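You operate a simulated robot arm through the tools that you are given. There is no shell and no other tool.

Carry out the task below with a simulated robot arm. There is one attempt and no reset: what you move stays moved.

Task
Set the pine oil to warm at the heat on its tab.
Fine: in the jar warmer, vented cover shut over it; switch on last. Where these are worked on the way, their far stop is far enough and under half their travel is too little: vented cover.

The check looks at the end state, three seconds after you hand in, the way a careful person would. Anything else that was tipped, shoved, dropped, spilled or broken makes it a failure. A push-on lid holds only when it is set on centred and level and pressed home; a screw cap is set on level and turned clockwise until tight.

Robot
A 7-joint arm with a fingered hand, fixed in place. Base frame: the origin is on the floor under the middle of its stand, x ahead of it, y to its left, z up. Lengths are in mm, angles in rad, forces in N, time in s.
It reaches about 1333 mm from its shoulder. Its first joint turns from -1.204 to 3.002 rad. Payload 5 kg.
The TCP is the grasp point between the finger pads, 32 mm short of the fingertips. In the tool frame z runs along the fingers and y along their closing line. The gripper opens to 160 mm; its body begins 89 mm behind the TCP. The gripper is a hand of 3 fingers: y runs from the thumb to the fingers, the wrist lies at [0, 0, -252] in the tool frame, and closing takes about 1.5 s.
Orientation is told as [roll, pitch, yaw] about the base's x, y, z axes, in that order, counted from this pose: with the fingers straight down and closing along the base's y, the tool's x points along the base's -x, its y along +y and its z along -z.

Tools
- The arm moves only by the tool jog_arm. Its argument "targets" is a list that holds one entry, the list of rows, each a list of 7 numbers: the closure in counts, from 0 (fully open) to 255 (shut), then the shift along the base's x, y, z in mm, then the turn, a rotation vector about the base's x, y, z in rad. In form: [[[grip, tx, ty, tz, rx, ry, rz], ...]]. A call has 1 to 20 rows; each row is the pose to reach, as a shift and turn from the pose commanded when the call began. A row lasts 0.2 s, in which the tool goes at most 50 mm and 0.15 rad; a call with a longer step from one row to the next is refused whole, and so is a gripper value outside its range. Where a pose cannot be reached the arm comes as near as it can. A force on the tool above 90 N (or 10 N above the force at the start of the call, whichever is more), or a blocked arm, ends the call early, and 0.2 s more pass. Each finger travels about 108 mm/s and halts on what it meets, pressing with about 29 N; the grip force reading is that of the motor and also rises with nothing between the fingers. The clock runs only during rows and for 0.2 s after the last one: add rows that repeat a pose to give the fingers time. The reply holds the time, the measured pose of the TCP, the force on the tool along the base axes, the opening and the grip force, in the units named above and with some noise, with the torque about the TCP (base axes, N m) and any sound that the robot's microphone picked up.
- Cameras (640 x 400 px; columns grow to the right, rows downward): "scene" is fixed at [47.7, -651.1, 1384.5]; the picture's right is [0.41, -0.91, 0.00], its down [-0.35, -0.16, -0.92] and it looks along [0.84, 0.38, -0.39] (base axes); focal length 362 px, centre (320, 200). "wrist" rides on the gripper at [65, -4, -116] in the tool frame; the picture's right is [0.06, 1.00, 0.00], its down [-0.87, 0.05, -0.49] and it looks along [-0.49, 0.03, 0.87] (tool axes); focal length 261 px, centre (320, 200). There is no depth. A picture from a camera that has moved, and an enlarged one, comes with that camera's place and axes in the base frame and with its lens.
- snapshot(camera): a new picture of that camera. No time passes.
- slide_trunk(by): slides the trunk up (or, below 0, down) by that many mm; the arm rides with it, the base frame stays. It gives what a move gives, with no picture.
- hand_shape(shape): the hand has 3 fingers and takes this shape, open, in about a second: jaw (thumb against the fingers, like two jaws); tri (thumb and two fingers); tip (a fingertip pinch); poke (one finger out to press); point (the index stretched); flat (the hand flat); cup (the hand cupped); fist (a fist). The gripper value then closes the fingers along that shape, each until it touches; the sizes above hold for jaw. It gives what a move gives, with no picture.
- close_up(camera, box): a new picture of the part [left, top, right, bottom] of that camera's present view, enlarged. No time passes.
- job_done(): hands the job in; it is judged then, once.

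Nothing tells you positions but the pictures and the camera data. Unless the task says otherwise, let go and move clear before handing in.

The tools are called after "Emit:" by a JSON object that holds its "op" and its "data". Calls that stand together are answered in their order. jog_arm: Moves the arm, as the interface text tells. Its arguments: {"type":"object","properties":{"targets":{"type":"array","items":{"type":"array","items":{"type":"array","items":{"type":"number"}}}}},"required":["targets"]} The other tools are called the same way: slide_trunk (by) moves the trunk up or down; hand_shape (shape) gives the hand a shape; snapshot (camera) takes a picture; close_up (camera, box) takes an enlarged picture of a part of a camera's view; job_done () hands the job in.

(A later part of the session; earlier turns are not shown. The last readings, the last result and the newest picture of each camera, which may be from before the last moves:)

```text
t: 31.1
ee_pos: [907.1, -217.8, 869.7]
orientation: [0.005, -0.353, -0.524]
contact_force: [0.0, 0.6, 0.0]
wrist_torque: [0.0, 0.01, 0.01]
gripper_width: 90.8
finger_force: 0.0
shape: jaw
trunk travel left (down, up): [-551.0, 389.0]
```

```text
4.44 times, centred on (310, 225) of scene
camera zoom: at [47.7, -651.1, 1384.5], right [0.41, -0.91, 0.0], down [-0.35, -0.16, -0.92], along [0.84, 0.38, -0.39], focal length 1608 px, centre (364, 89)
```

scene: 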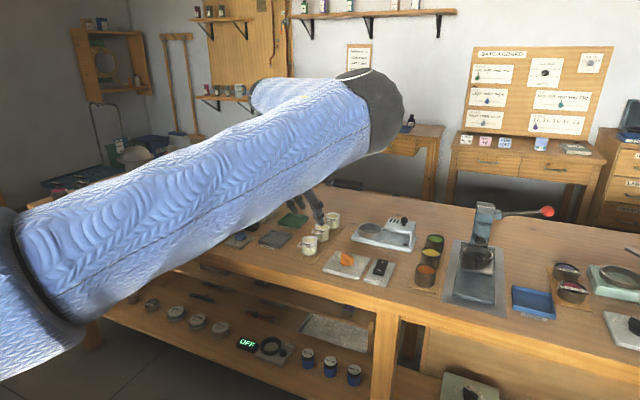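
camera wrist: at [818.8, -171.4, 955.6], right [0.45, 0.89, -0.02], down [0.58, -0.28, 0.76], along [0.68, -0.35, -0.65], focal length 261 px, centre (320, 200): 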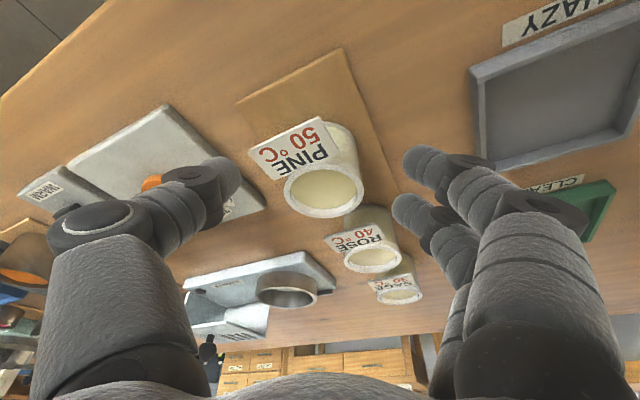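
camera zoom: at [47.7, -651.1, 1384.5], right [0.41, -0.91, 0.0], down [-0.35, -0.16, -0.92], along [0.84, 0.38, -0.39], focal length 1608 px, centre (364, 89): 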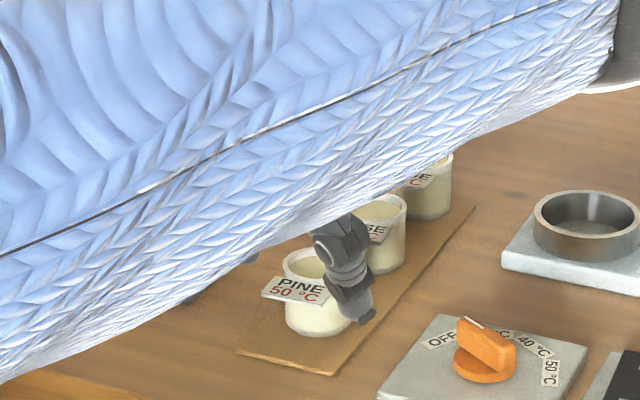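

The jar is nearly centred between thumb and fingers. I'll shift 5 mm and close on it.

Emit:
{"op": "jog_arm", "data": {"targets": [[[110, 5, 1, 0, 0, 0, 0], [130, 5, 1, 0, 0, 0, 0], [150, 5, 1, 0, 0, 0, 0], [165, 5, 1, 0, 0, 0, 0], [180, 5, 1, 0, 0, 0, 0], [195, 5, 1, 0, 0, 0, 0], [210, 5, 1, 0, 0, 0, 0], [210, 5, 1, 0, 0, 0, 0], [210, 5, 1, 0, 0, 0, 0]]]}}

Emit:
{"op": "snapshot", "data": {"camera": "wrist"}}

Emit:
{"op": "close_up", "data": {"camera": "scene", "box": [250, 180, 370, 270]}}

```text
t: 33.1
ee_pos: [913.3, -216.2, 871.1]
orientation: [0.005, -0.354, -0.525]
contact_force: [1.2, 0.9, 15.7]
wrist_torque: [-0.28, -0.12, 0.03]
gripper_width: 27.6
finger_force: 29.4
shape: jaw
trunk travel left (down, up): [-551.0, 389.0]
```

```text
taken
camera wrist: at [823.4, -169.8, 957.3], right [0.45, 0.89, -0.02], down [0.58, -0.28, 0.76], along [0.68, -0.35, -0.65], focal length 261 px, centre (320, 200)
```

wrist: 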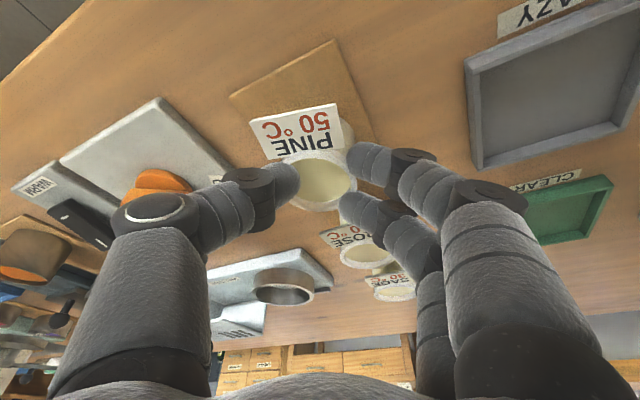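

```text
4.44 times, centred on (310, 225) of scene
camera zoom: at [47.7, -651.1, 1384.5], right [0.41, -0.91, 0.0], down [-0.35, -0.16, -0.92], along [0.84, 0.38, -0.39], focal length 1608 px, centre (364, 89)
```

zoom: 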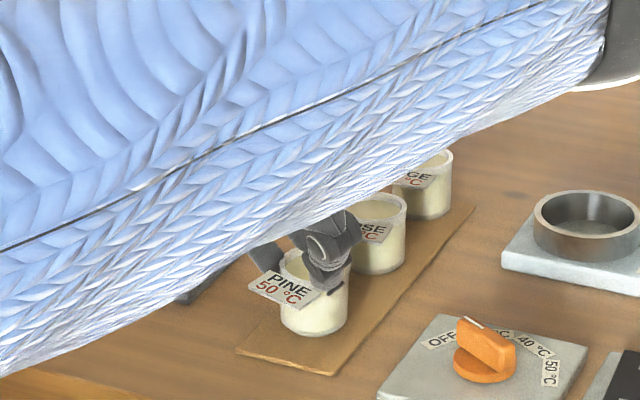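

The fingers closed to 28 mm on the readout, with 16 N upward on the tool. I need to see whether they hold the jar's sides or sit on the rim.

Emit:
{"op": "close_up", "data": {"camera": "wrist", "box": [230, 90, 430, 250]}}

Emit:
{"op": "close_up", "data": {"camera": "scene", "box": [290, 220, 350, 265]}}

```text
2.50 times, centred on (330, 170) of wrist
camera zoom: at [823.4, -169.8, 957.3], right [0.45, 0.89, -0.02], down [0.58, -0.28, 0.76], along [0.68, -0.35, -0.65], focal length 652 px, centre (295, 275)
```

zoom: 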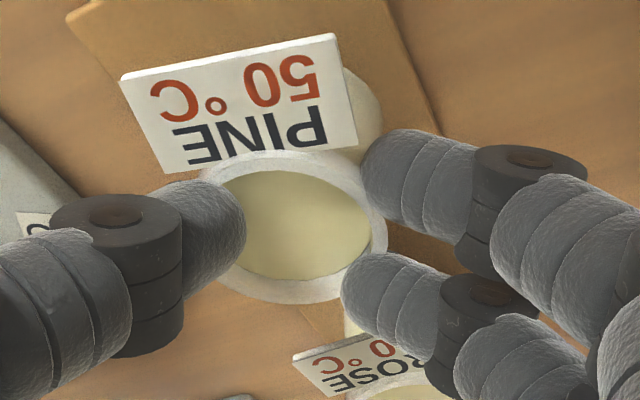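

```text
8.89 times, centred on (320, 242) of scene
camera zoom: at [47.7, -651.1, 1384.5], right [0.41, -0.91, 0.0], down [-0.35, -0.16, -0.92], along [0.84, 0.38, -0.39], focal length 3215 px, centre (320, -178)
```

zoom: 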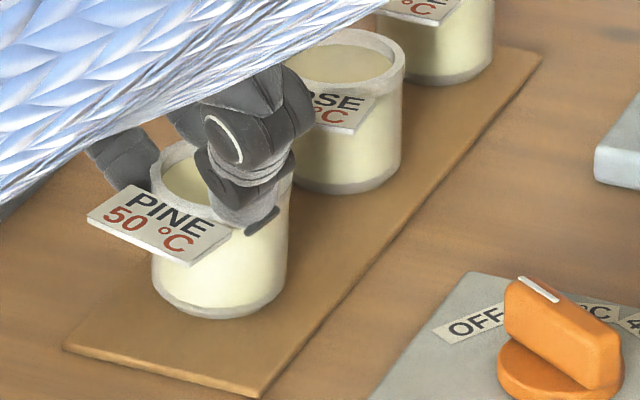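

The tips sit just below the rim on the outside, but squeezing that hard makes the fingers cone over the rim and would push the jar out downward. I'll open gently, go 10 mm lower, and close to only about the jar's width.

Emit:
{"op": "jog_arm", "data": {"targets": [[[195, 0, 0, 0, 0, 0, 0], [175, 0, 0, 0, 0, 0, 0], [155, 0, 0, 0, 0, 0, 0], [130, 0, 0, 0, 0, 0, 0], [110, 0, 0, 0, 0, 0, 0], [110, 0, 0, -5, 0, 0, 0], [110, -1, 0.5, -10, 0, 0, 0], [110, -1, 0.5, -10, 0, 0, 0]]]}}

Emit:
{"op": "snapshot", "data": {"camera": "wrist"}}

Emit:
{"op": "close_up", "data": {"camera": "scene", "box": [290, 220, 350, 265]}}

```text
t: 34.9
ee_pos: [912.8, -215.7, 859.2]
orientation: [0.006, -0.35, -0.526]
contact_force: [0.4, 0.7, 0.6]
wrist_torque: [0.01, 0.03, -0.01]
gripper_width: 90.2
finger_force: 0.1
shape: jaw
trunk travel left (down, up): [-551.0, 389.0]
```

```text
taken
camera wrist: at [823.4, -169.7, 944.7], right [0.45, 0.89, -0.02], down [0.59, -0.28, 0.76], along [0.68, -0.35, -0.65], focal length 261 px, centre (320, 200)
```

wrist: 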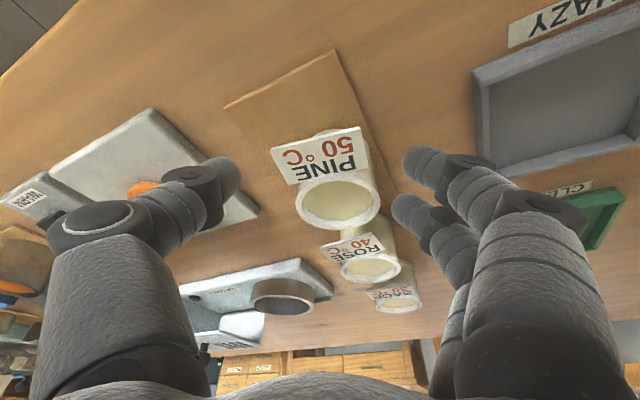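

```text
8.89 times, centred on (320, 242) of scene
camera zoom: at [47.7, -651.1, 1384.5], right [0.41, -0.91, 0.0], down [-0.35, -0.16, -0.92], along [0.84, 0.38, -0.39], focal length 3215 px, centre (320, -178)
```

zoom: 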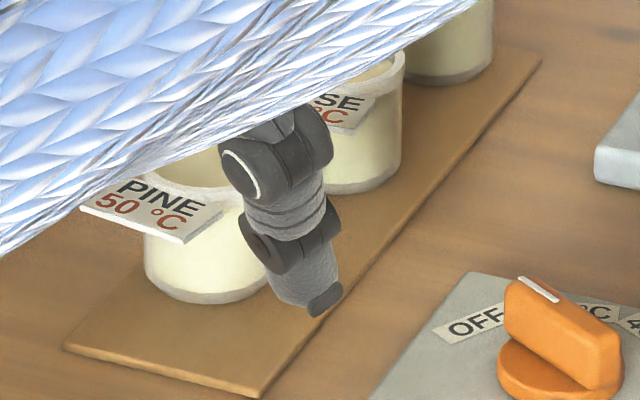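

The jar shifted a few millimetres when the fingers opened but still stands upright on its board. I'll re-centre on it and close only to about its width.

Emit:
{"op": "jog_arm", "data": {"targets": [[[110, 4.5, 3.5, 0, 0, 0, 0], [110, 9, 7, 0, 0, 0, 0], [130, 9, 7, 0, 0, 0, 0], [150, 9, 7, 0, 0, 0, 0], [165, 9, 7, 0, 0, 0, 0], [175, 9, 7, 0, 0, 0, 0], [175, 9, 7, 0, 0, 0, 0]]]}}

Emit:
{"op": "close_up", "data": {"camera": "wrist", "box": [230, 90, 430, 250]}}

Emit:
{"op": "close_up", "data": {"camera": "scene", "box": [290, 220, 350, 265]}}

```text
t: 36.5
ee_pos: [919.9, -208.6, 859.0]
orientation: [0.006, -0.351, -0.525]
contact_force: [0.7, -0.8, 0.3]
wrist_torque: [0.01, 0.02, 0.0]
gripper_width: 50.7
finger_force: 0.1
shape: jaw
trunk travel left (down, up): [-551.0, 389.0]
```

```text
2.50 times, centred on (330, 170) of wrist
camera zoom: at [831.1, -161.9, 945.4], right [0.45, 0.89, -0.02], down [0.59, -0.28, 0.76], along [0.68, -0.35, -0.65], focal length 652 px, centre (295, 275)
```

zoom: 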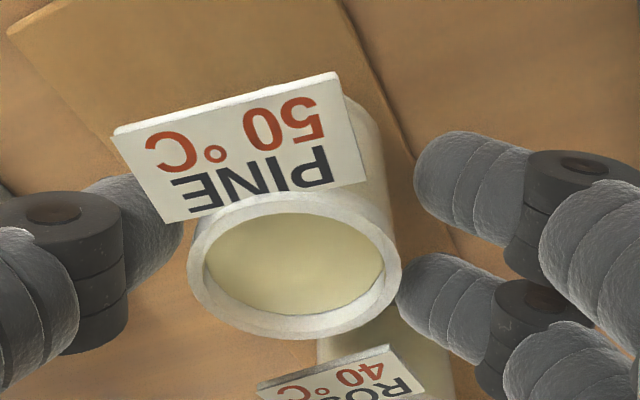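

```text
8.89 times, centred on (320, 242) of scene
camera zoom: at [47.7, -651.1, 1384.5], right [0.41, -0.91, 0.0], down [-0.35, -0.16, -0.92], along [0.84, 0.38, -0.39], focal length 3215 px, centre (320, -178)
```

zoom: 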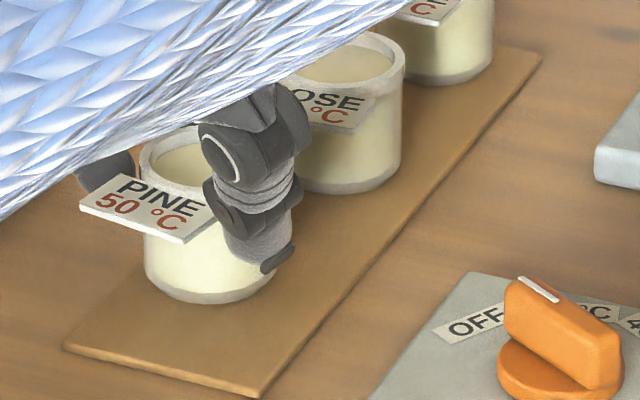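

The jar is centred between the fingers, which almost touch it. I'll close a little further in small steps.

Emit:
{"op": "jog_arm", "data": {"targets": [[[180, 0, 0, 0, 0, 0, 0], [184, 0, 0, 0, 0, 0, 0], [188, 0, 0, 0, 0, 0, 0], [190, 0, 0, 0, 0, 0, 0], [190, 0, 0, 0, 0, 0, 0]]]}}

Emit:
{"op": "close_up", "data": {"camera": "wrist", "box": [230, 90, 430, 250]}}

Emit:
{"op": "close_up", "data": {"camera": "scene", "box": [290, 220, 350, 265]}}

```text
t: 37.7
ee_pos: [919.9, -208.0, 859.3]
orientation: [0.005, -0.354, -0.525]
contact_force: [-0.5, -0.4, -0.8]
wrist_torque: [0.01, -0.03, -0.01]
gripper_width: 41.7
finger_force: 0.1
shape: jaw
trunk travel left (down, up): [-551.0, 389.0]
```

```text
2.50 times, centred on (330, 170) of wrist
camera zoom: at [831.1, -161.9, 945.5], right [0.45, 0.89, -0.02], down [0.59, -0.28, 0.76], along [0.68, -0.35, -0.65], focal length 652 px, centre (295, 275)
```

zoom: 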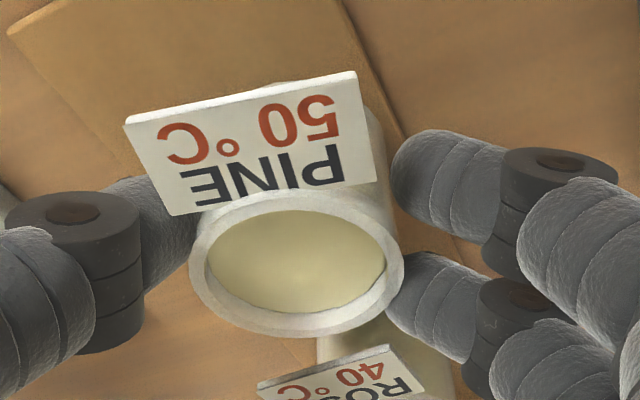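

```text
8.89 times, centred on (320, 242) of scene
camera zoom: at [47.7, -651.1, 1384.5], right [0.41, -0.91, 0.0], down [-0.35, -0.16, -0.92], along [0.84, 0.38, -0.39], focal length 3215 px, centre (320, -178)
```

zoom: 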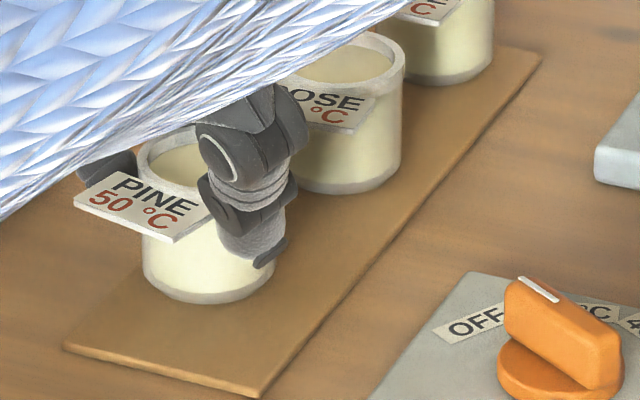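

Emit:
{"op": "jog_arm", "data": {"targets": [[[194, 0, 0, 0, 0, 0, 0], [197, 0, 0, 0, 0, 0, 0], [200, 0, 0, 0, 0, 0, 0], [200, 0, 0, 0, 0, 0, 0]]]}}

Emit:
{"op": "close_up", "data": {"camera": "wrist", "box": [230, 90, 430, 250]}}

Emit:
{"op": "close_up", "data": {"camera": "scene", "box": [290, 220, 350, 265]}}

```text
t: 38.7
ee_pos: [921.8, -208.0, 860.2]
orientation: [0.005, -0.351, -0.526]
contact_force: [-0.6, 0.0, 0.5]
wrist_torque: [0.05, 0.0, 0.01]
gripper_width: 37.5
finger_force: 29.1
shape: jaw
trunk travel left (down, up): [-551.0, 389.0]
```

```text
2.50 times, centred on (330, 170) of wrist
camera zoom: at [831.1, -161.9, 945.4], right [0.45, 0.89, -0.02], down [0.59, -0.28, 0.76], along [0.68, -0.35, -0.65], focal length 652 px, centre (295, 275)
```

zoom: 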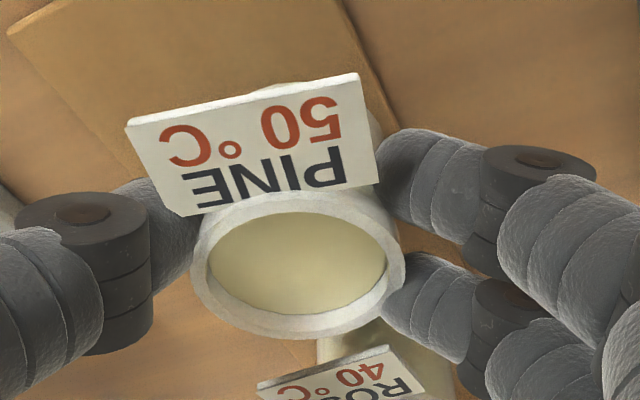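

```text
8.89 times, centred on (320, 242) of scene
camera zoom: at [47.7, -651.1, 1384.5], right [0.41, -0.91, 0.0], down [-0.35, -0.16, -0.92], along [0.84, 0.38, -0.39], focal length 3215 px, centre (320, -178)
```

zoom: 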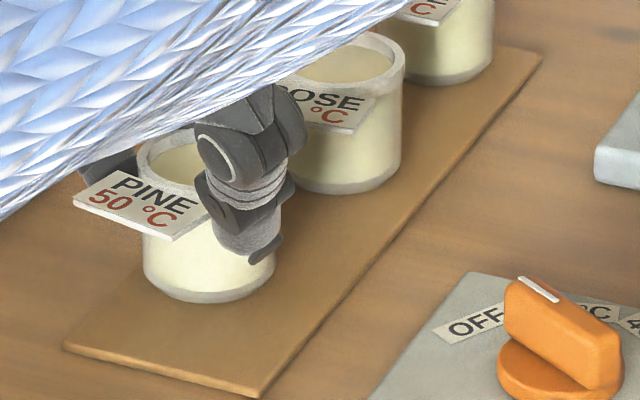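

The grip now reads 29 N with no vertical force, so the hold is clean. The thumb tip is only about 16–20 mm above the jar's base, which could foul the 20 mm ring. I'll ease the grip slightly, raise 5 mm and re-grip.

Emit:
{"op": "jog_arm", "data": {"targets": [[[194, 0, 0, 0, 0, 0, 0], [188, 0, 0, 0, 0, 0, 0], [186, 0, 0, 0, 0, 0, 0], [186, -0.8, 0.5, 3, 0, 0, 0], [186, -1.6, 0.9, 5, 0, 0, 0], [192, -1.6, 0.9, 5, 0, 0, 0], [197, -1.6, 0.9, 5, 0, 0, 0], [201, -1.6, 0.9, 5, 0, 0, 0], [201, -1.6, 0.9, 5, 0, 0, 0]]]}}

Emit:
{"op": "close_up", "data": {"camera": "wrist", "box": [230, 90, 430, 250]}}

Emit:
{"op": "close_up", "data": {"camera": "scene", "box": [290, 220, 350, 265]}}

```text
t: 40.7
ee_pos: [919.7, -205.4, 865.9]
orientation: [0.007, -0.352, -0.527]
contact_force: [2.6, 1.1, 9.1]
wrist_torque: [0.1, -0.42, -0.02]
gripper_width: 34.5
finger_force: 29.2
shape: jaw
trunk travel left (down, up): [-551.0, 389.0]
```

```text
2.50 times, centred on (330, 170) of wrist
camera zoom: at [829.9, -160.5, 951.3], right [0.45, 0.89, -0.02], down [0.58, -0.28, 0.76], along [0.68, -0.35, -0.65], focal length 652 px, centre (295, 275)
```

zoom: 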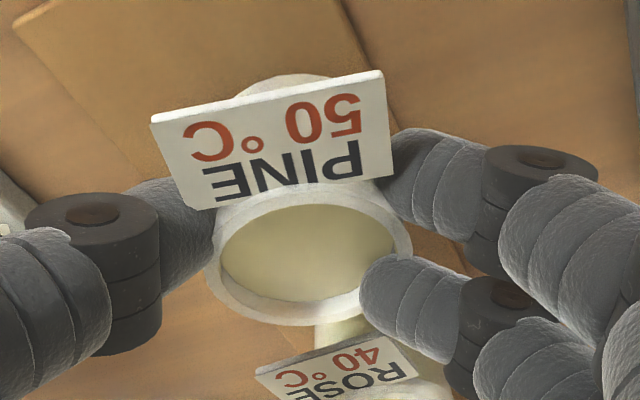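

```text
8.89 times, centred on (320, 242) of scene
camera zoom: at [47.7, -651.1, 1384.5], right [0.41, -0.91, 0.0], down [-0.35, -0.16, -0.92], along [0.84, 0.38, -0.39], focal length 3215 px, centre (320, -178)
```

zoom: 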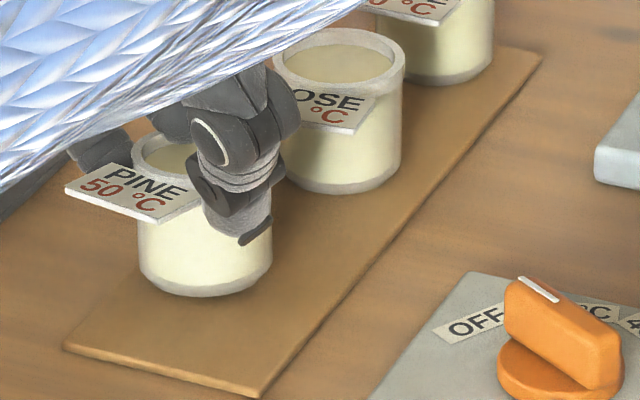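

Raising the grip left the back finger riding on the rim, because the tilt makes the fingers uneven. I'll open gently, lift clear, and cut the tilt to 0.2 rad so the fingertips are more level.

Emit:
{"op": "jog_arm", "data": {"targets": [[[195, 0, 0, 0, 0, 0, 0], [188, 0, 0, 0, 0, 0, 0], [180, 0, 0, 0, 0, 0, 0], [170, 0, 0, 0, 0, 0, 0], [150, 0, 0, 0, 0, 0, 0], [130, 0, 0, 0, 0, 0, 0], [110, 0, 0, 0, 0, 0, 0], [110, 0, 0, 20, 0, 0, 0], [110, 0, 0, 50, 0, 0, 0], [110, 0, 0, 60, 0.038, 0.065, 0], [110, 0, 0, 60, 0.0753, 0.1297, 0], [110, 0, 0, 60, 0.0753, 0.1297, 0]]]}}

Emit:
{"op": "snapshot", "data": {"camera": "wrist"}}

Emit:
{"op": "close_up", "data": {"camera": "scene", "box": [250, 180, 370, 270]}}

```text
t: 43.3
ee_pos: [919.9, -207.2, 923.5]
orientation: [0.005, -0.201, -0.526]
contact_force: [-0.3, -0.8, 0.4]
wrist_torque: [-0.02, 0.01, -0.02]
gripper_width: 90.5
finger_force: 0.0
shape: jaw
trunk travel left (down, up): [-551.0, 389.0]
```

```text
taken
camera wrist: at [843.2, -167.7, 1023.8], right [0.45, 0.89, -0.01], down [0.68, -0.33, 0.66], along [0.58, -0.3, -0.76], focal length 261 px, centre (320, 200)
```

wrist: 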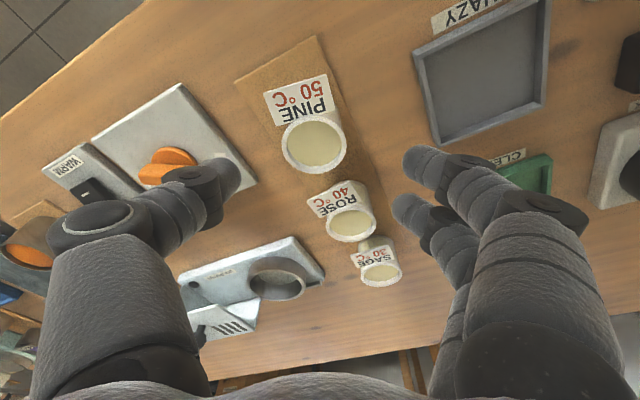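

```text
4.44 times, centred on (310, 225) of scene
camera zoom: at [47.7, -651.1, 1384.5], right [0.41, -0.91, 0.0], down [-0.35, -0.16, -0.92], along [0.84, 0.38, -0.39], focal length 1608 px, centre (364, 89)
```

zoom: 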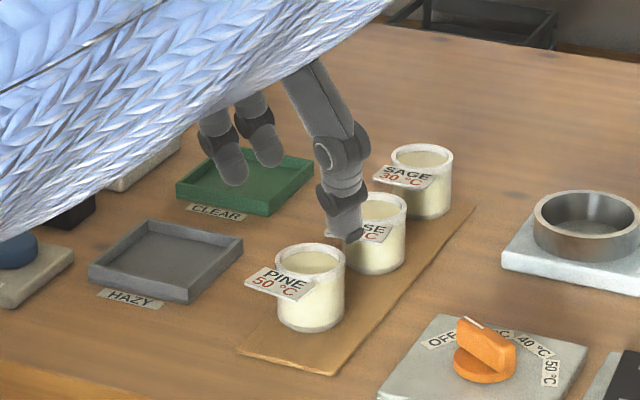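

Emit:
{"op": "close_up", "data": {"camera": "wrist", "box": [240, 60, 400, 180]}}

Emit:
{"op": "close_up", "data": {"camera": "scene", "box": [290, 215, 350, 265]}}

Emit:
{"op": "close_up", "data": {"camera": "scene", "box": [335, 205, 415, 265]}}

```text
3.33 times, centred on (320, 120) of wrist
camera zoom: at [843.2, -167.7, 1023.8], right [0.45, 0.89, -0.01], down [0.68, -0.33, 0.66], along [0.58, -0.3, -0.76], focal length 869 px, centre (320, 467)
```

zoom: 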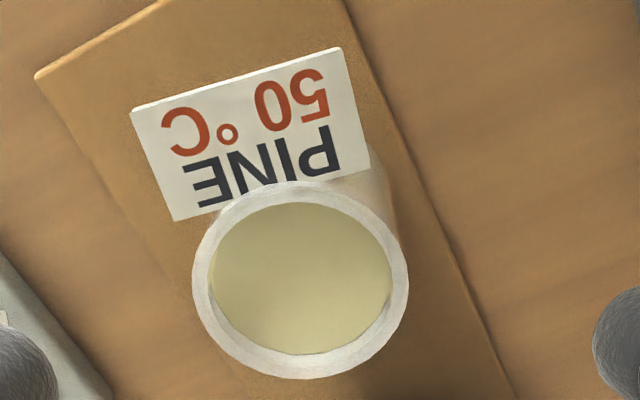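

```text
8.00 times, centred on (320, 240) of scene
camera zoom: at [47.7, -651.1, 1384.5], right [0.41, -0.91, 0.0], down [-0.35, -0.16, -0.92], along [0.84, 0.38, -0.39], focal length 2894 px, centre (320, -120)
```

zoom: 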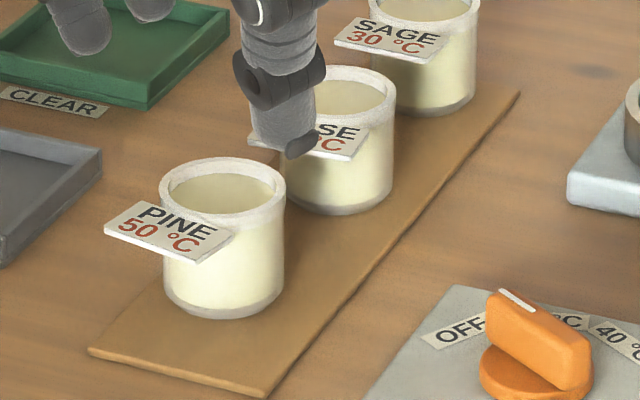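

```text
6.67 times, centred on (375, 235) of scene
camera zoom: at [47.7, -651.1, 1384.5], right [0.41, -0.91, 0.0], down [-0.35, -0.16, -0.92], along [0.84, 0.38, -0.39], focal length 2411 px, centre (-47, -33)
```

zoom: 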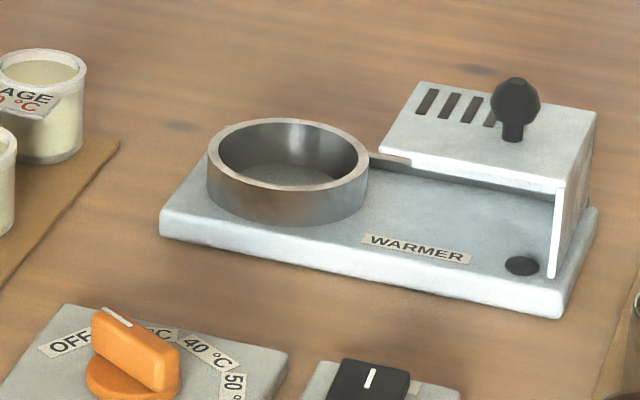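

The jar is upright on its board. Refined figures: jar 47 mm tall and 48 mm across, ring inner diameter 70, ring height about 21 and well depth about 22. I'll descend again with the smaller tilt, to TCP z≈862.

Emit:
{"op": "jog_arm", "data": {"targets": [[[110, 1, -6.7, -10, 0, 0, 0], [110, 1, -6.7, -30, 0, 0, 0], [110, 1, -6.7, -50, 0, 0, 0], [110, 1, -6.7, -61, 0, 0, 0], [140, 1, -6.7, -61, 0, 0, 0], [165, 1, -6.7, -61, 0, 0, 0], [175, 1, -6.7, -61, 0, 0, 0], [175, 1, -6.7, -61, 0, 0, 0]]]}}

Emit:
{"op": "close_up", "data": {"camera": "wrist", "box": [230, 90, 430, 250]}}

Emit:
{"op": "close_up", "data": {"camera": "scene", "box": [290, 220, 350, 265]}}

```text
t: 45.1
ee_pos: [920.8, -212.4, 860.5]
orientation: [0.005, -0.202, -0.526]
contact_force: [-0.8, 0.3, -0.4]
wrist_torque: [-0.02, -0.01, 0.01]
gripper_width: 50.8
finger_force: 0.0
shape: jaw
trunk travel left (down, up): [-551.0, 389.0]
```

```text
2.50 times, centred on (330, 170) of wrist
camera zoom: at [843.6, -173.3, 960.2], right [0.45, 0.89, -0.01], down [0.68, -0.33, 0.66], along [0.58, -0.3, -0.75], focal length 652 px, centre (295, 275)
```

zoom: 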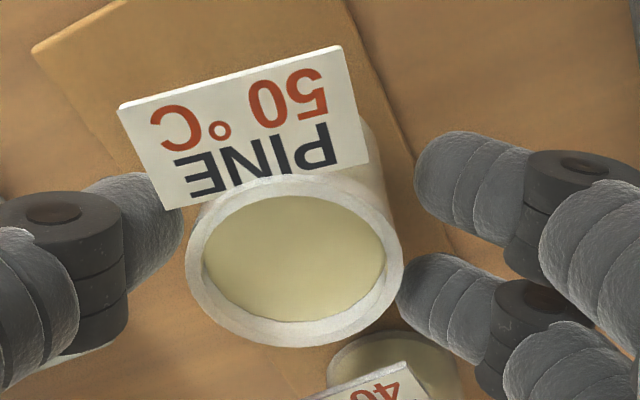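

```text
8.89 times, centred on (320, 242) of scene
camera zoom: at [47.7, -651.1, 1384.5], right [0.41, -0.91, 0.0], down [-0.35, -0.16, -0.92], along [0.84, 0.38, -0.39], focal length 3215 px, centre (320, -178)
```

zoom: 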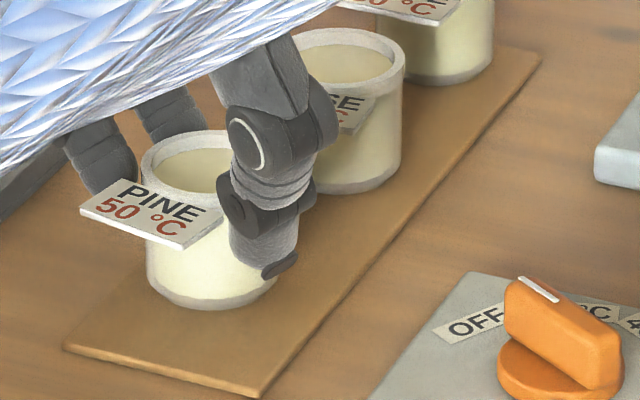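

Thumb tip clearance above the jar base measures about 18.6 mm, so I'll raise 4 mm before closing. The hold should still overlap the jar by more than 20 mm.

Emit:
{"op": "jog_arm", "data": {"targets": [[[175, 0, 0, 4, 0, 0, 0], [182, 0, 0, 4, 0, 0, 0], [188, 0, 0, 4, 0, 0, 0], [193, 0, 0, 4, 0, 0, 0], [197, 0, 0, 4, 0, 0, 0], [200, 0, 0, 4, 0, 0, 0], [200, 0, 0, 4, 0, 0, 0]]]}}

Emit:
{"op": "close_up", "data": {"camera": "wrist", "box": [230, 90, 430, 250]}}

Emit:
{"op": "close_up", "data": {"camera": "scene", "box": [290, 220, 350, 265]}}

```text
t: 46.7
ee_pos: [921.5, -212.8, 865.2]
orientation: [0.006, -0.203, -0.526]
contact_force: [0.6, -0.2, 1.4]
wrist_torque: [0.01, -0.03, -0.01]
gripper_width: 36.8
finger_force: 29.3
shape: jaw
trunk travel left (down, up): [-551.0, 389.0]
```

```text
2.50 times, centred on (330, 170) of wrist
camera zoom: at [843.6, -173.4, 964.7], right [0.45, 0.89, -0.01], down [0.68, -0.33, 0.66], along [0.58, -0.3, -0.75], focal length 652 px, centre (295, 275)
```

zoom: 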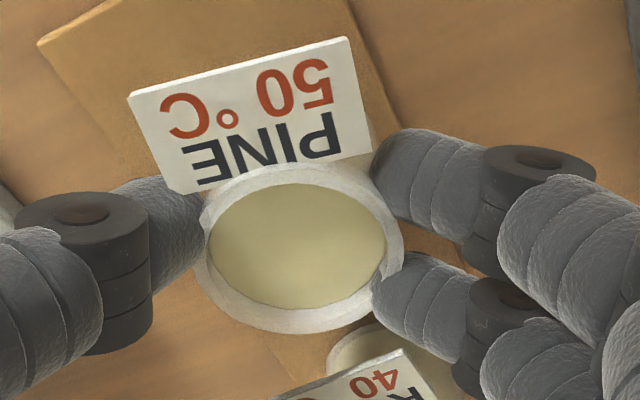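

```text
8.89 times, centred on (320, 242) of scene
camera zoom: at [47.7, -651.1, 1384.5], right [0.41, -0.91, 0.0], down [-0.35, -0.16, -0.92], along [0.84, 0.38, -0.39], focal length 3215 px, centre (320, -178)
```

zoom: 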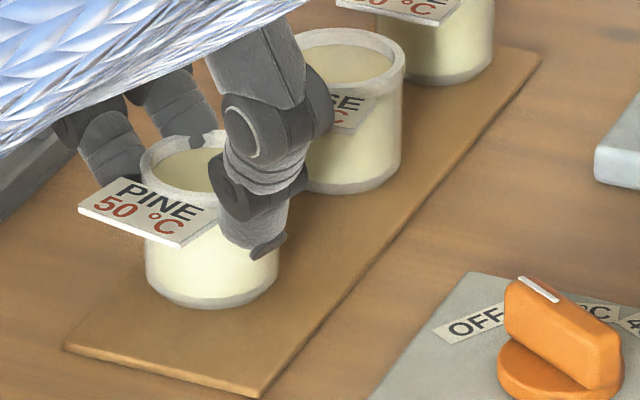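

The grip holds at 29 N with almost no vertical load. I'll do a small test lift of 8 mm.

Emit:
{"op": "jog_arm", "data": {"targets": [[[202, 0, 0, 2, 0, 0, 0], [202, 0, 0, 4, 0, 0, 0], [202, 0, 0, 6, 0, 0, 0], [202, 0, 0, 8, 0, 0, 0], [202, 0, 0, 8, 0, 0, 0]]]}}

Emit:
{"op": "close_up", "data": {"camera": "wrist", "box": [230, 90, 430, 250]}}

Emit:
{"op": "close_up", "data": {"camera": "scene", "box": [290, 220, 350, 265]}}

```text
t: 47.9
ee_pos: [919.5, -212.9, 872.7]
orientation: [0.005, -0.203, -0.525]
contact_force: [-0.8, 0.0, -0.8]
wrist_torque: [0.01, -0.02, 0.0]
gripper_width: 36.8
finger_force: 29.5
shape: jaw
trunk travel left (down, up): [-551.0, 389.0]
```

```text
2.50 times, centred on (330, 170) of wrist
camera zoom: at [843.2, -174.8, 972.5], right [0.45, 0.89, -0.01], down [0.68, -0.33, 0.66], along [0.58, -0.3, -0.75], focal length 652 px, centre (295, 275)
```

zoom: 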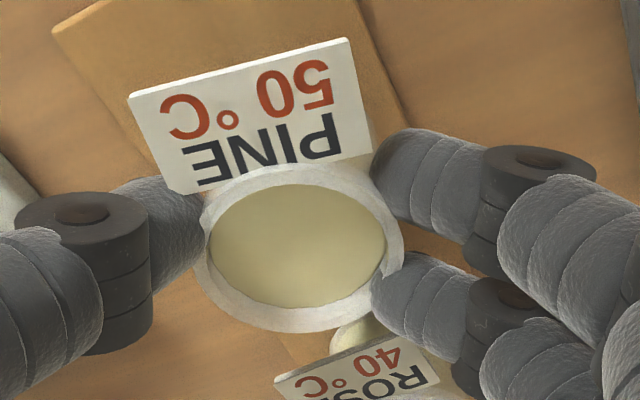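

```text
8.89 times, centred on (320, 242) of scene
camera zoom: at [47.7, -651.1, 1384.5], right [0.41, -0.91, 0.0], down [-0.35, -0.16, -0.92], along [0.84, 0.38, -0.39], focal length 3215 px, centre (320, -178)
```

zoom: 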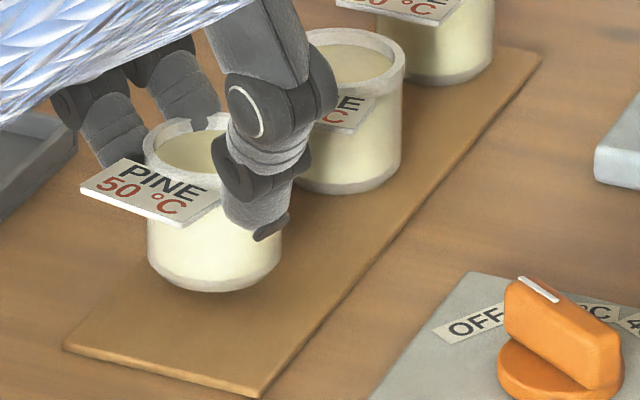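

The jar lifts rigidly and stays upright, and the thumb tip is 25 mm above its base. I'll lift it well clear and carry it over the well, turning the hand a further −0.29 rad so the thumb clears the open cover.

Emit:
{"op": "jog_arm", "data": {"targets": [[[202, 0, 0, 15, 0, 0, 0], [202, 0, 0, 35, 0, 0, 0], [202, 0, 0, 55, 0, 0, 0], [202, 0, 0, 70, 0, 0, 0], [202, 20, -17, 70, 0, 0, -0.03], [202, 42, -36, 70, 0, 0, -0.07], [202, 65, -55, 70, 0, 0, -0.11], [202, 88, -75, 70, 0, 0, -0.15], [202, 111, -94, 70, 0, 0, -0.19], [202, 134, -113, 70, 0, 0, -0.23], [202, 157, -132, 70, 0, 0, -0.27], [202, 170, -144, 70, 0, 0, -0.294], [202, 175, -148.5, 70, 0, 0, -0.294], [202, 175, -148.5, 70, 0, 0, -0.294]]]}}

Emit:
{"op": "snapshot", "data": {"camera": "wrist"}}

Emit:
{"op": "snapshot", "data": {"camera": "scene"}}

```text
t: 50.9
ee_pos: [1095.0, -361.9, 945.6]
orientation: [0.006, -0.201, -0.818]
contact_force: [0.8, 0.2, -0.7]
wrist_torque: [0.0, 0.02, -0.01]
gripper_width: 36.4
finger_force: 29.1
shape: jaw
trunk travel left (down, up): [-551.0, 389.0]
```

```text
taken
camera wrist: at [1033.1, -301.2, 1045.3], right [0.69, 0.73, -0.01], down [0.55, -0.51, 0.66], along [0.47, -0.46, -0.75], focal length 261 px, centre (320, 200)
```

wrist: 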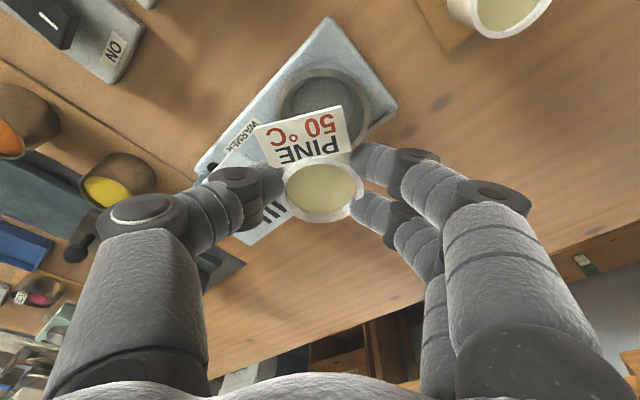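

```text
taken
```

scene: 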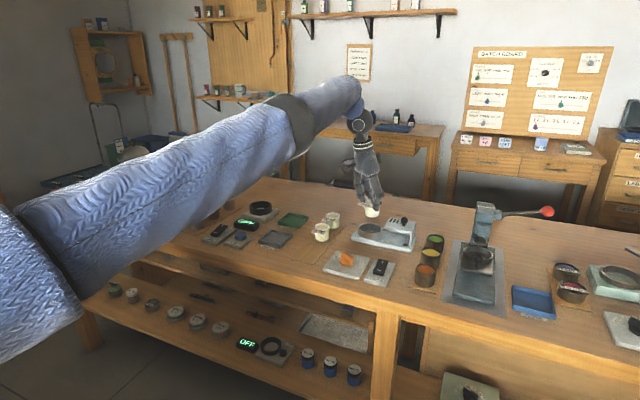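

The jar is above the warmer and the scene view is clear now. I'll enlarge both views to check alignment.

Emit:
{"op": "close_up", "data": {"camera": "wrist", "box": [180, 10, 420, 240]}}

Emit:
{"op": "close_up", "data": {"camera": "scene", "box": [330, 180, 430, 255]}}

```text
1.74 times, centred on (300, 125) of wrist
camera zoom: at [1033.1, -301.2, 1045.3], right [0.69, 0.73, -0.01], down [0.55, -0.51, 0.66], along [0.47, -0.46, -0.75], focal length 453 px, centre (355, 330)
```

zoom: 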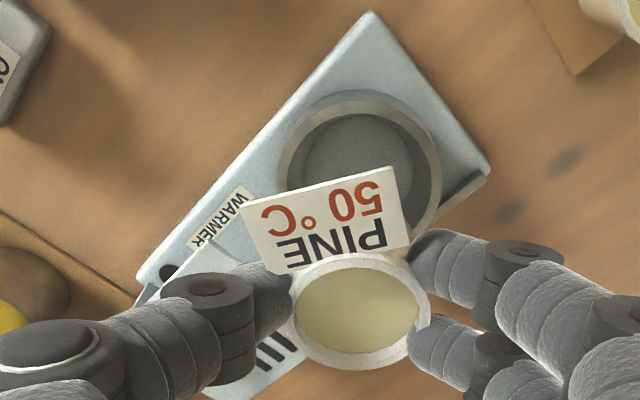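

```text
5.33 times, centred on (380, 218) of scene
camera zoom: at [47.7, -651.1, 1384.5], right [0.41, -0.91, 0.0], down [-0.35, -0.16, -0.92], along [0.84, 0.38, -0.39], focal length 1929 px, centre (0, 107)
```

zoom: 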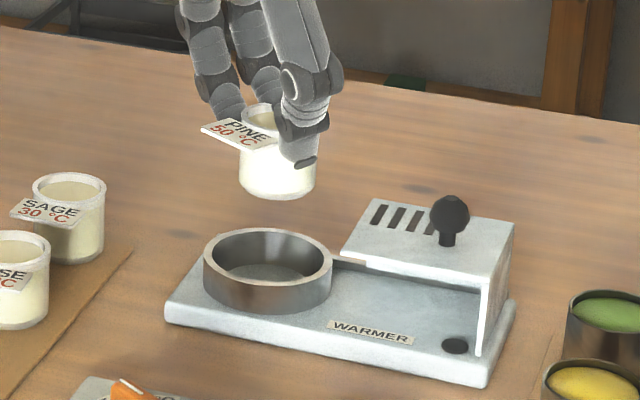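

The jar looks centred over the ring to within a few millimetres. I'll lower 42 mm, to just above the ring, and re-check from the scene camera.

Emit:
{"op": "jog_arm", "data": {"targets": [[[202, -1, 0, -10, 0, 0, 0], [202, -1, 0.5, -20, 0, 0, 0], [202, -1, 1, -30, 0, 0, 0], [202, -1, 1, -38, 0, 0, 0], [202, -1, 1, -42, 0, 0, 0], [202, -1, 1, -42, 0, 0, 0]]]}}

Emit:
{"op": "close_up", "data": {"camera": "wrist", "box": [180, 10, 420, 240]}}

Emit:
{"op": "close_up", "data": {"camera": "scene", "box": [340, 195, 420, 255]}}

```text
t: 52.3
ee_pos: [1094.5, -361.9, 902.1]
orientation: [0.004, -0.202, -0.822]
contact_force: [-0.4, 0.1, -1.2]
wrist_torque: [-0.01, 0.01, 0.01]
gripper_width: 36.4
finger_force: 28.9
shape: jaw
trunk travel left (down, up): [-551.0, 389.0]
```

```text
1.74 times, centred on (300, 125) of wrist
camera zoom: at [1031.9, -301.2, 1001.6], right [0.69, 0.73, -0.01], down [0.55, -0.52, 0.66], along [0.47, -0.46, -0.75], focal length 453 px, centre (355, 330)
```

zoom: 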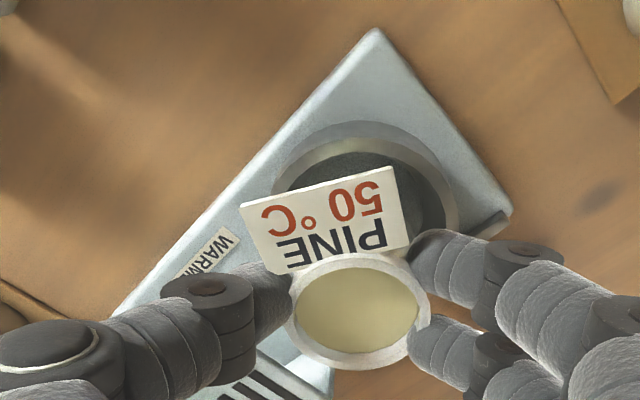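

```text
6.67 times, centred on (380, 225) of scene
camera zoom: at [47.7, -651.1, 1384.5], right [0.41, -0.91, 0.0], down [-0.35, -0.16, -0.92], along [0.84, 0.38, -0.39], focal length 2411 px, centre (-80, 33)
```

zoom: 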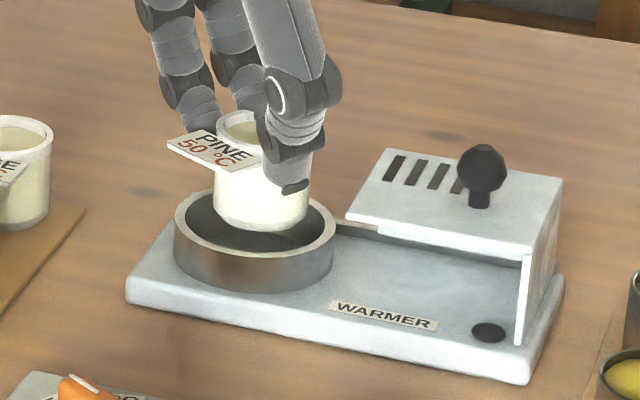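

The jar is centred over the well and the thumb clears the cover. I'll lower it into the ring in small steps.

Emit:
{"op": "jog_arm", "data": {"targets": [[[202, 0, 1, -6, 0, 0, 0], [202, 0, 2, -12, 0, 0, 0], [202, 0, 2, -17, 0, 0, 0], [202, 0, 2, -21, 0, 0, 0], [202, 0, 2, -21, 0, 0, 0]]]}}

Emit:
{"op": "close_up", "data": {"camera": "scene", "box": [340, 195, 420, 255]}}

Emit:
{"op": "close_up", "data": {"camera": "wrist", "box": [180, 10, 420, 240]}}

```text
t: 53.5
ee_pos: [1094.0, -361.5, 881.2]
orientation: [0.006, -0.203, -0.819]
contact_force: [-0.8, -0.5, -0.8]
wrist_torque: [-0.01, -0.01, -0.01]
gripper_width: 36.6
finger_force: 28.7
shape: jaw
trunk travel left (down, up): [-551.0, 389.0]
```

```text
6.67 times, centred on (380, 225) of scene
camera zoom: at [47.7, -651.1, 1384.5], right [0.41, -0.91, 0.0], down [-0.35, -0.16, -0.92], along [0.84, 0.38, -0.39], focal length 2411 px, centre (-80, 33)
```

zoom: 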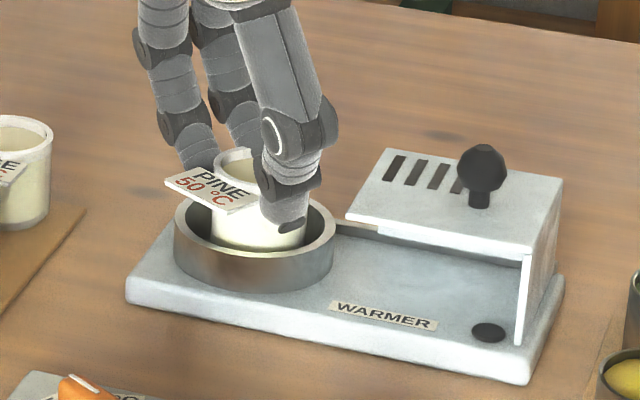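

```text
1.74 times, centred on (300, 125) of wrist
camera zoom: at [1032.0, -300.7, 981.0], right [0.69, 0.73, -0.01], down [0.55, -0.51, 0.66], along [0.47, -0.46, -0.75], focal length 453 px, centre (355, 330)
```

zoom: 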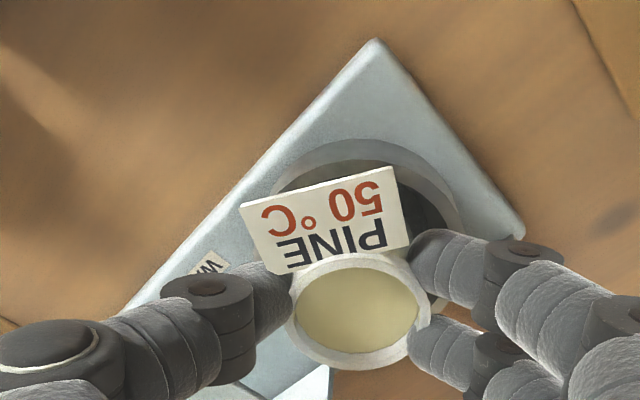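

Emit:
{"op": "jog_arm", "data": {"targets": [[[202, 0, 0, -2, 0, 0, 0], [202, 0, 0, -4, 0, 0, 0], [202, 0, 0, -5, 0, 0, 0], [202, 0, 0, -5, 0, 0, 0]]]}}

Emit:
{"op": "close_up", "data": {"camera": "scene", "box": [350, 205, 400, 245]}}

```text
t: 54.5
ee_pos: [1094.1, -361.0, 876.9]
orientation: [0.005, -0.201, -0.821]
contact_force: [-1.5, 1.0, 1.8]
wrist_torque: [0.04, -0.02, 0.02]
gripper_width: 36.5
finger_force: 29.0
shape: jaw
trunk travel left (down, up): [-551.0, 389.0]
```

```text
10.00 times, centred on (375, 225) of scene
camera zoom: at [47.7, -651.1, 1384.5], right [0.41, -0.91, 0.0], down [-0.35, -0.16, -0.92], along [0.84, 0.38, -0.39], focal length 3617 px, centre (-230, -50)
```

zoom: 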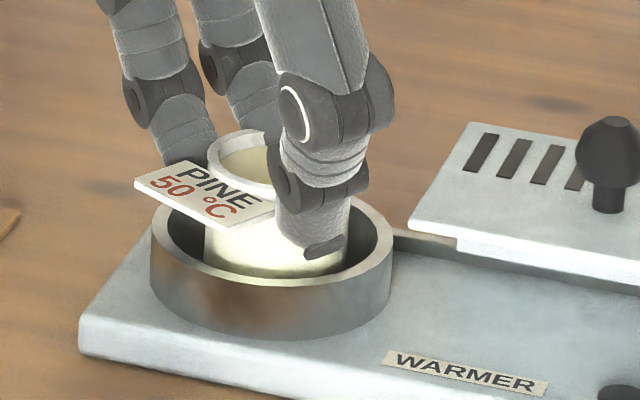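

Emit:
{"op": "jog_arm", "data": {"targets": [[[202, 0, 0, -1, 0, 0, 0], [202, 0, 0, -2, 0, 0, 0], [202, 0, 0, -2, 0, 0, 0]]]}}

Emit:
{"op": "close_up", "data": {"camera": "scene", "box": [350, 205, 400, 245]}}

Emit:
{"op": "close_up", "data": {"camera": "wrist", "box": [230, 90, 430, 250]}}

```text
t: 55.3
ee_pos: [1093.2, -359.8, 876.9]
orientation: [0.006, -0.204, -0.82]
contact_force: [6.3, -1.0, 17.4]
wrist_torque: [-0.04, -0.38, -0.04]
gripper_width: 36.8
finger_force: 28.6
shape: jaw
trunk travel left (down, up): [-551.0, 389.0]
```

```text
10.00 times, centred on (375, 225) of scene
camera zoom: at [47.7, -651.1, 1384.5], right [0.41, -0.91, 0.0], down [-0.35, -0.16, -0.92], along [0.84, 0.38, -0.39], focal length 3617 px, centre (-230, -50)
```

zoom: 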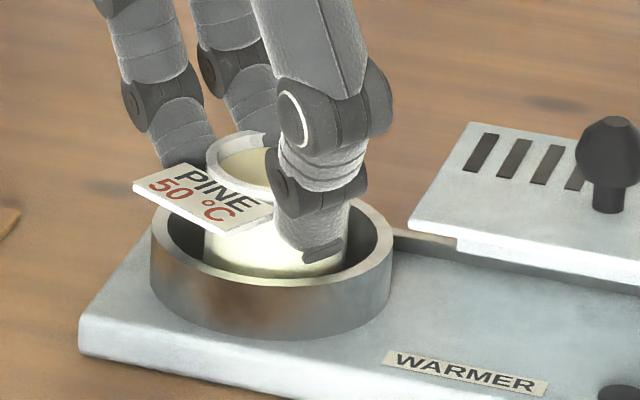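

```text
2.50 times, centred on (330, 170) of wrist
camera zoom: at [1031.0, -299.7, 976.0], right [0.69, 0.73, -0.01], down [0.55, -0.51, 0.66], along [0.47, -0.46, -0.75], focal length 652 px, centre (295, 275)
```

zoom: 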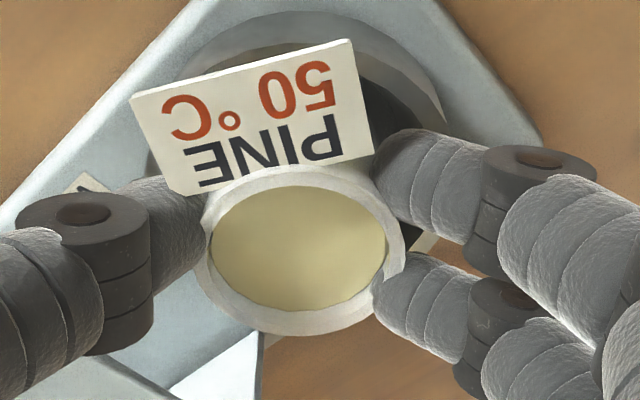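

The force and torque readings place the contact directly under the hand at the jar's base height, so the jar is on the well floor. I'll ease the pressure, open slowly, and lift off.

Emit:
{"op": "jog_arm", "data": {"targets": [[[202, 0, 0, 2, 0, 0, 0], [196, 0, 0, 2.5, 0, 0, 0], [191, 0, 0, 2.5, 0, 0, 0], [186, 0, 0, 2.5, 0, 0, 0], [180, 0, 0, 2.5, 0, 0, 0], [172, 0, 0, 2.5, 0, 0, 0], [165, 0, 0, 2.5, 0, 0, 0], [165, 0, 0, 2.5, 0, 0, 0]]]}}

Emit:
{"op": "close_up", "data": {"camera": "scene", "box": [350, 205, 400, 245]}}

Emit:
{"op": "close_up", "data": {"camera": "wrist", "box": [230, 90, 430, 250]}}

```text
t: 57.1
ee_pos: [1093.3, -360.5, 877.7]
orientation: [0.005, -0.203, -0.821]
contact_force: [0.7, 0.4, -0.6]
wrist_torque: [0.01, -0.02, 0.0]
gripper_width: 56.0
finger_force: 0.1
shape: jaw
trunk travel left (down, up): [-551.0, 389.0]
```

```text
10.00 times, centred on (375, 225) of scene
camera zoom: at [47.7, -651.1, 1384.5], right [0.41, -0.91, 0.0], down [-0.35, -0.16, -0.92], along [0.84, 0.38, -0.39], focal length 3617 px, centre (-230, -50)
```

zoom: 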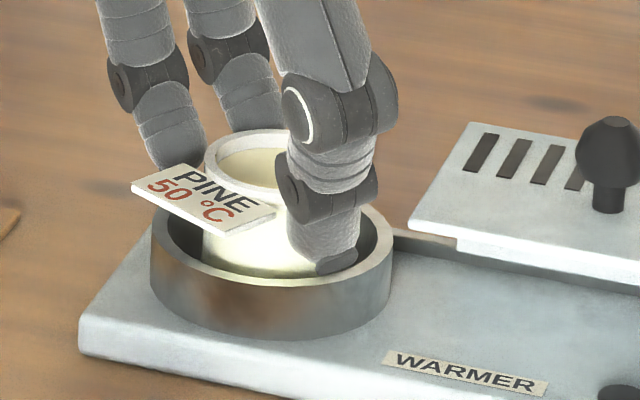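

```text
2.50 times, centred on (330, 170) of wrist
camera zoom: at [1031.5, -299.5, 976.9], right [0.69, 0.73, -0.01], down [0.55, -0.51, 0.66], along [0.47, -0.46, -0.75], focal length 652 px, centre (295, 275)
```

zoom: 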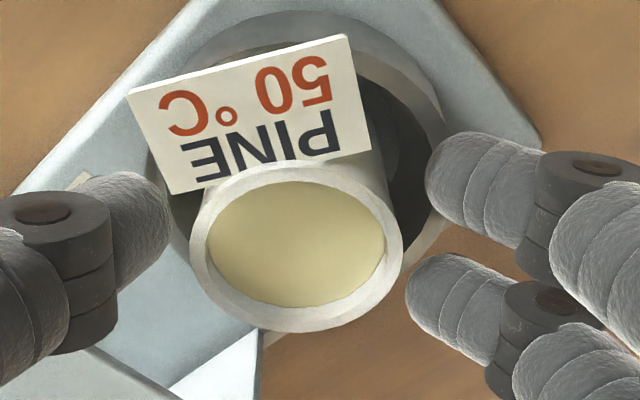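

The fingers are free and the jar stands in the well. I'll lift straight up and check.

Emit:
{"op": "jog_arm", "data": {"targets": [[[165, 0, 0, 10, 0, 0, 0], [165, 0, 0, 25, 0, 0, 0], [165, 0, 0, 45, 0, 0, 0], [165, 0, 0, 70, 0, 0, 0], [165, 0, 0, 90, 0, 0, 0], [165, 0, 0, 90, 0, 0, 0]]]}}

Emit:
{"op": "close_up", "data": {"camera": "scene", "box": [340, 195, 420, 255]}}

Emit:
{"op": "snapshot", "data": {"camera": "wrist"}}

```text
t: 58.5
ee_pos: [1093.4, -359.5, 966.0]
orientation: [0.001, -0.202, -0.821]
contact_force: [0.0, -0.3, -0.4]
wrist_torque: [0.03, 0.0, 0.01]
gripper_width: 55.9
finger_force: 0.0
shape: jaw
trunk travel left (down, up): [-551.0, 389.0]
```

```text
6.67 times, centred on (380, 225) of scene
camera zoom: at [47.7, -651.1, 1384.5], right [0.41, -0.91, 0.0], down [-0.35, -0.16, -0.92], along [0.84, 0.38, -0.39], focal length 2411 px, centre (-80, 33)
```

zoom: 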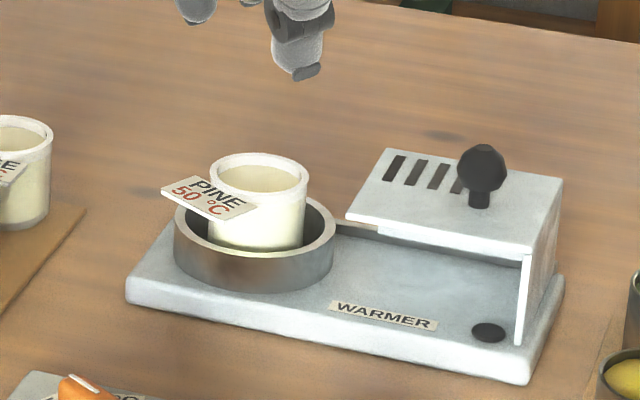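

```text
taken
camera wrist: at [1031.4, -298.2, 1065.4], right [0.69, 0.73, -0.01], down [0.55, -0.52, 0.66], along [0.47, -0.46, -0.76], focal length 261 px, centre (320, 200)
```

wrist: 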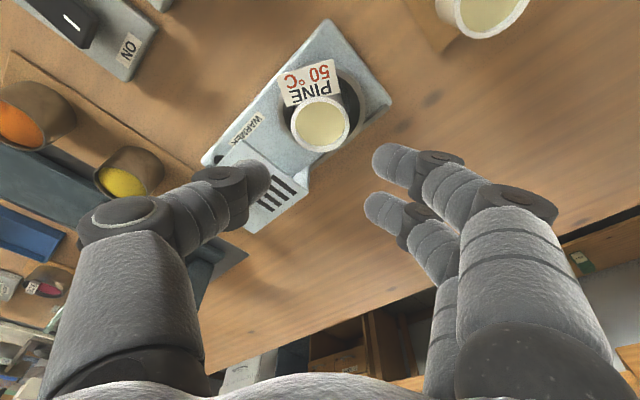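

PINE stands upright and centred in the warmer. Next I'll go back to the cover knob with the earlier hand pose (yaw 0, tilt 0.35) and hover above it.

Emit:
{"op": "jog_arm", "data": {"targets": [[[150, 0, -10, 5, -0.0088, -0.0202, 0.1172], [130, 0, -25, 5, -0.0176, -0.0405, 0.2345], [120, -1, -42, 5, -0.0264, -0.0607, 0.3517], [120, -2, -60, 5, -0.0353, -0.081, 0.469], [120, -3, -78, 5, -0.0441, -0.1012, 0.5862], [120, -4, -96, 5, -0.0529, -0.1215, 0.7035], [120, -4, -112, 5, -0.0617, -0.1417, 0.8207], [120, -4, -119, 5, -0.0617, -0.1417, 0.8207], [120, -4, -119, 5, -0.0617, -0.1417, 0.8207]]]}}

Emit:
{"op": "snapshot", "data": {"camera": "wrist"}}

```text
t: 60.5
ee_pos: [1089.8, -478.5, 972.4]
orientation: [0.003, -0.351, 0.005]
contact_force: [0.1, -0.5, 0.0]
wrist_torque: [-0.03, -0.02, 0.02]
gripper_width: 83.9
finger_force: 0.1
shape: jaw
trunk travel left (down, up): [-551.0, 389.0]
```

```text
taken
camera wrist: at [989.5, -483.5, 1057.8], right [-0.06, 1.0, -0.02], down [0.65, 0.05, 0.76], along [0.76, 0.04, -0.65], focal length 261 px, centre (320, 200)
```

wrist: 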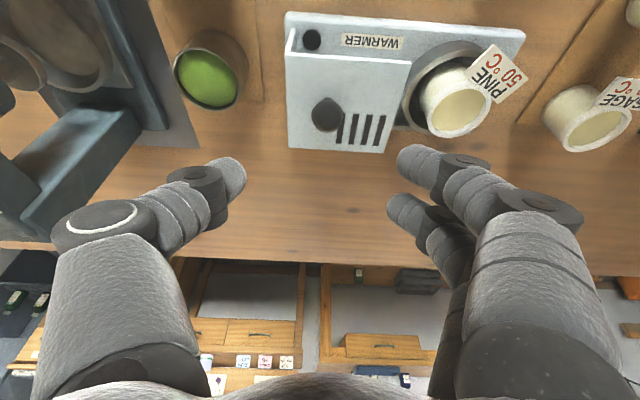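

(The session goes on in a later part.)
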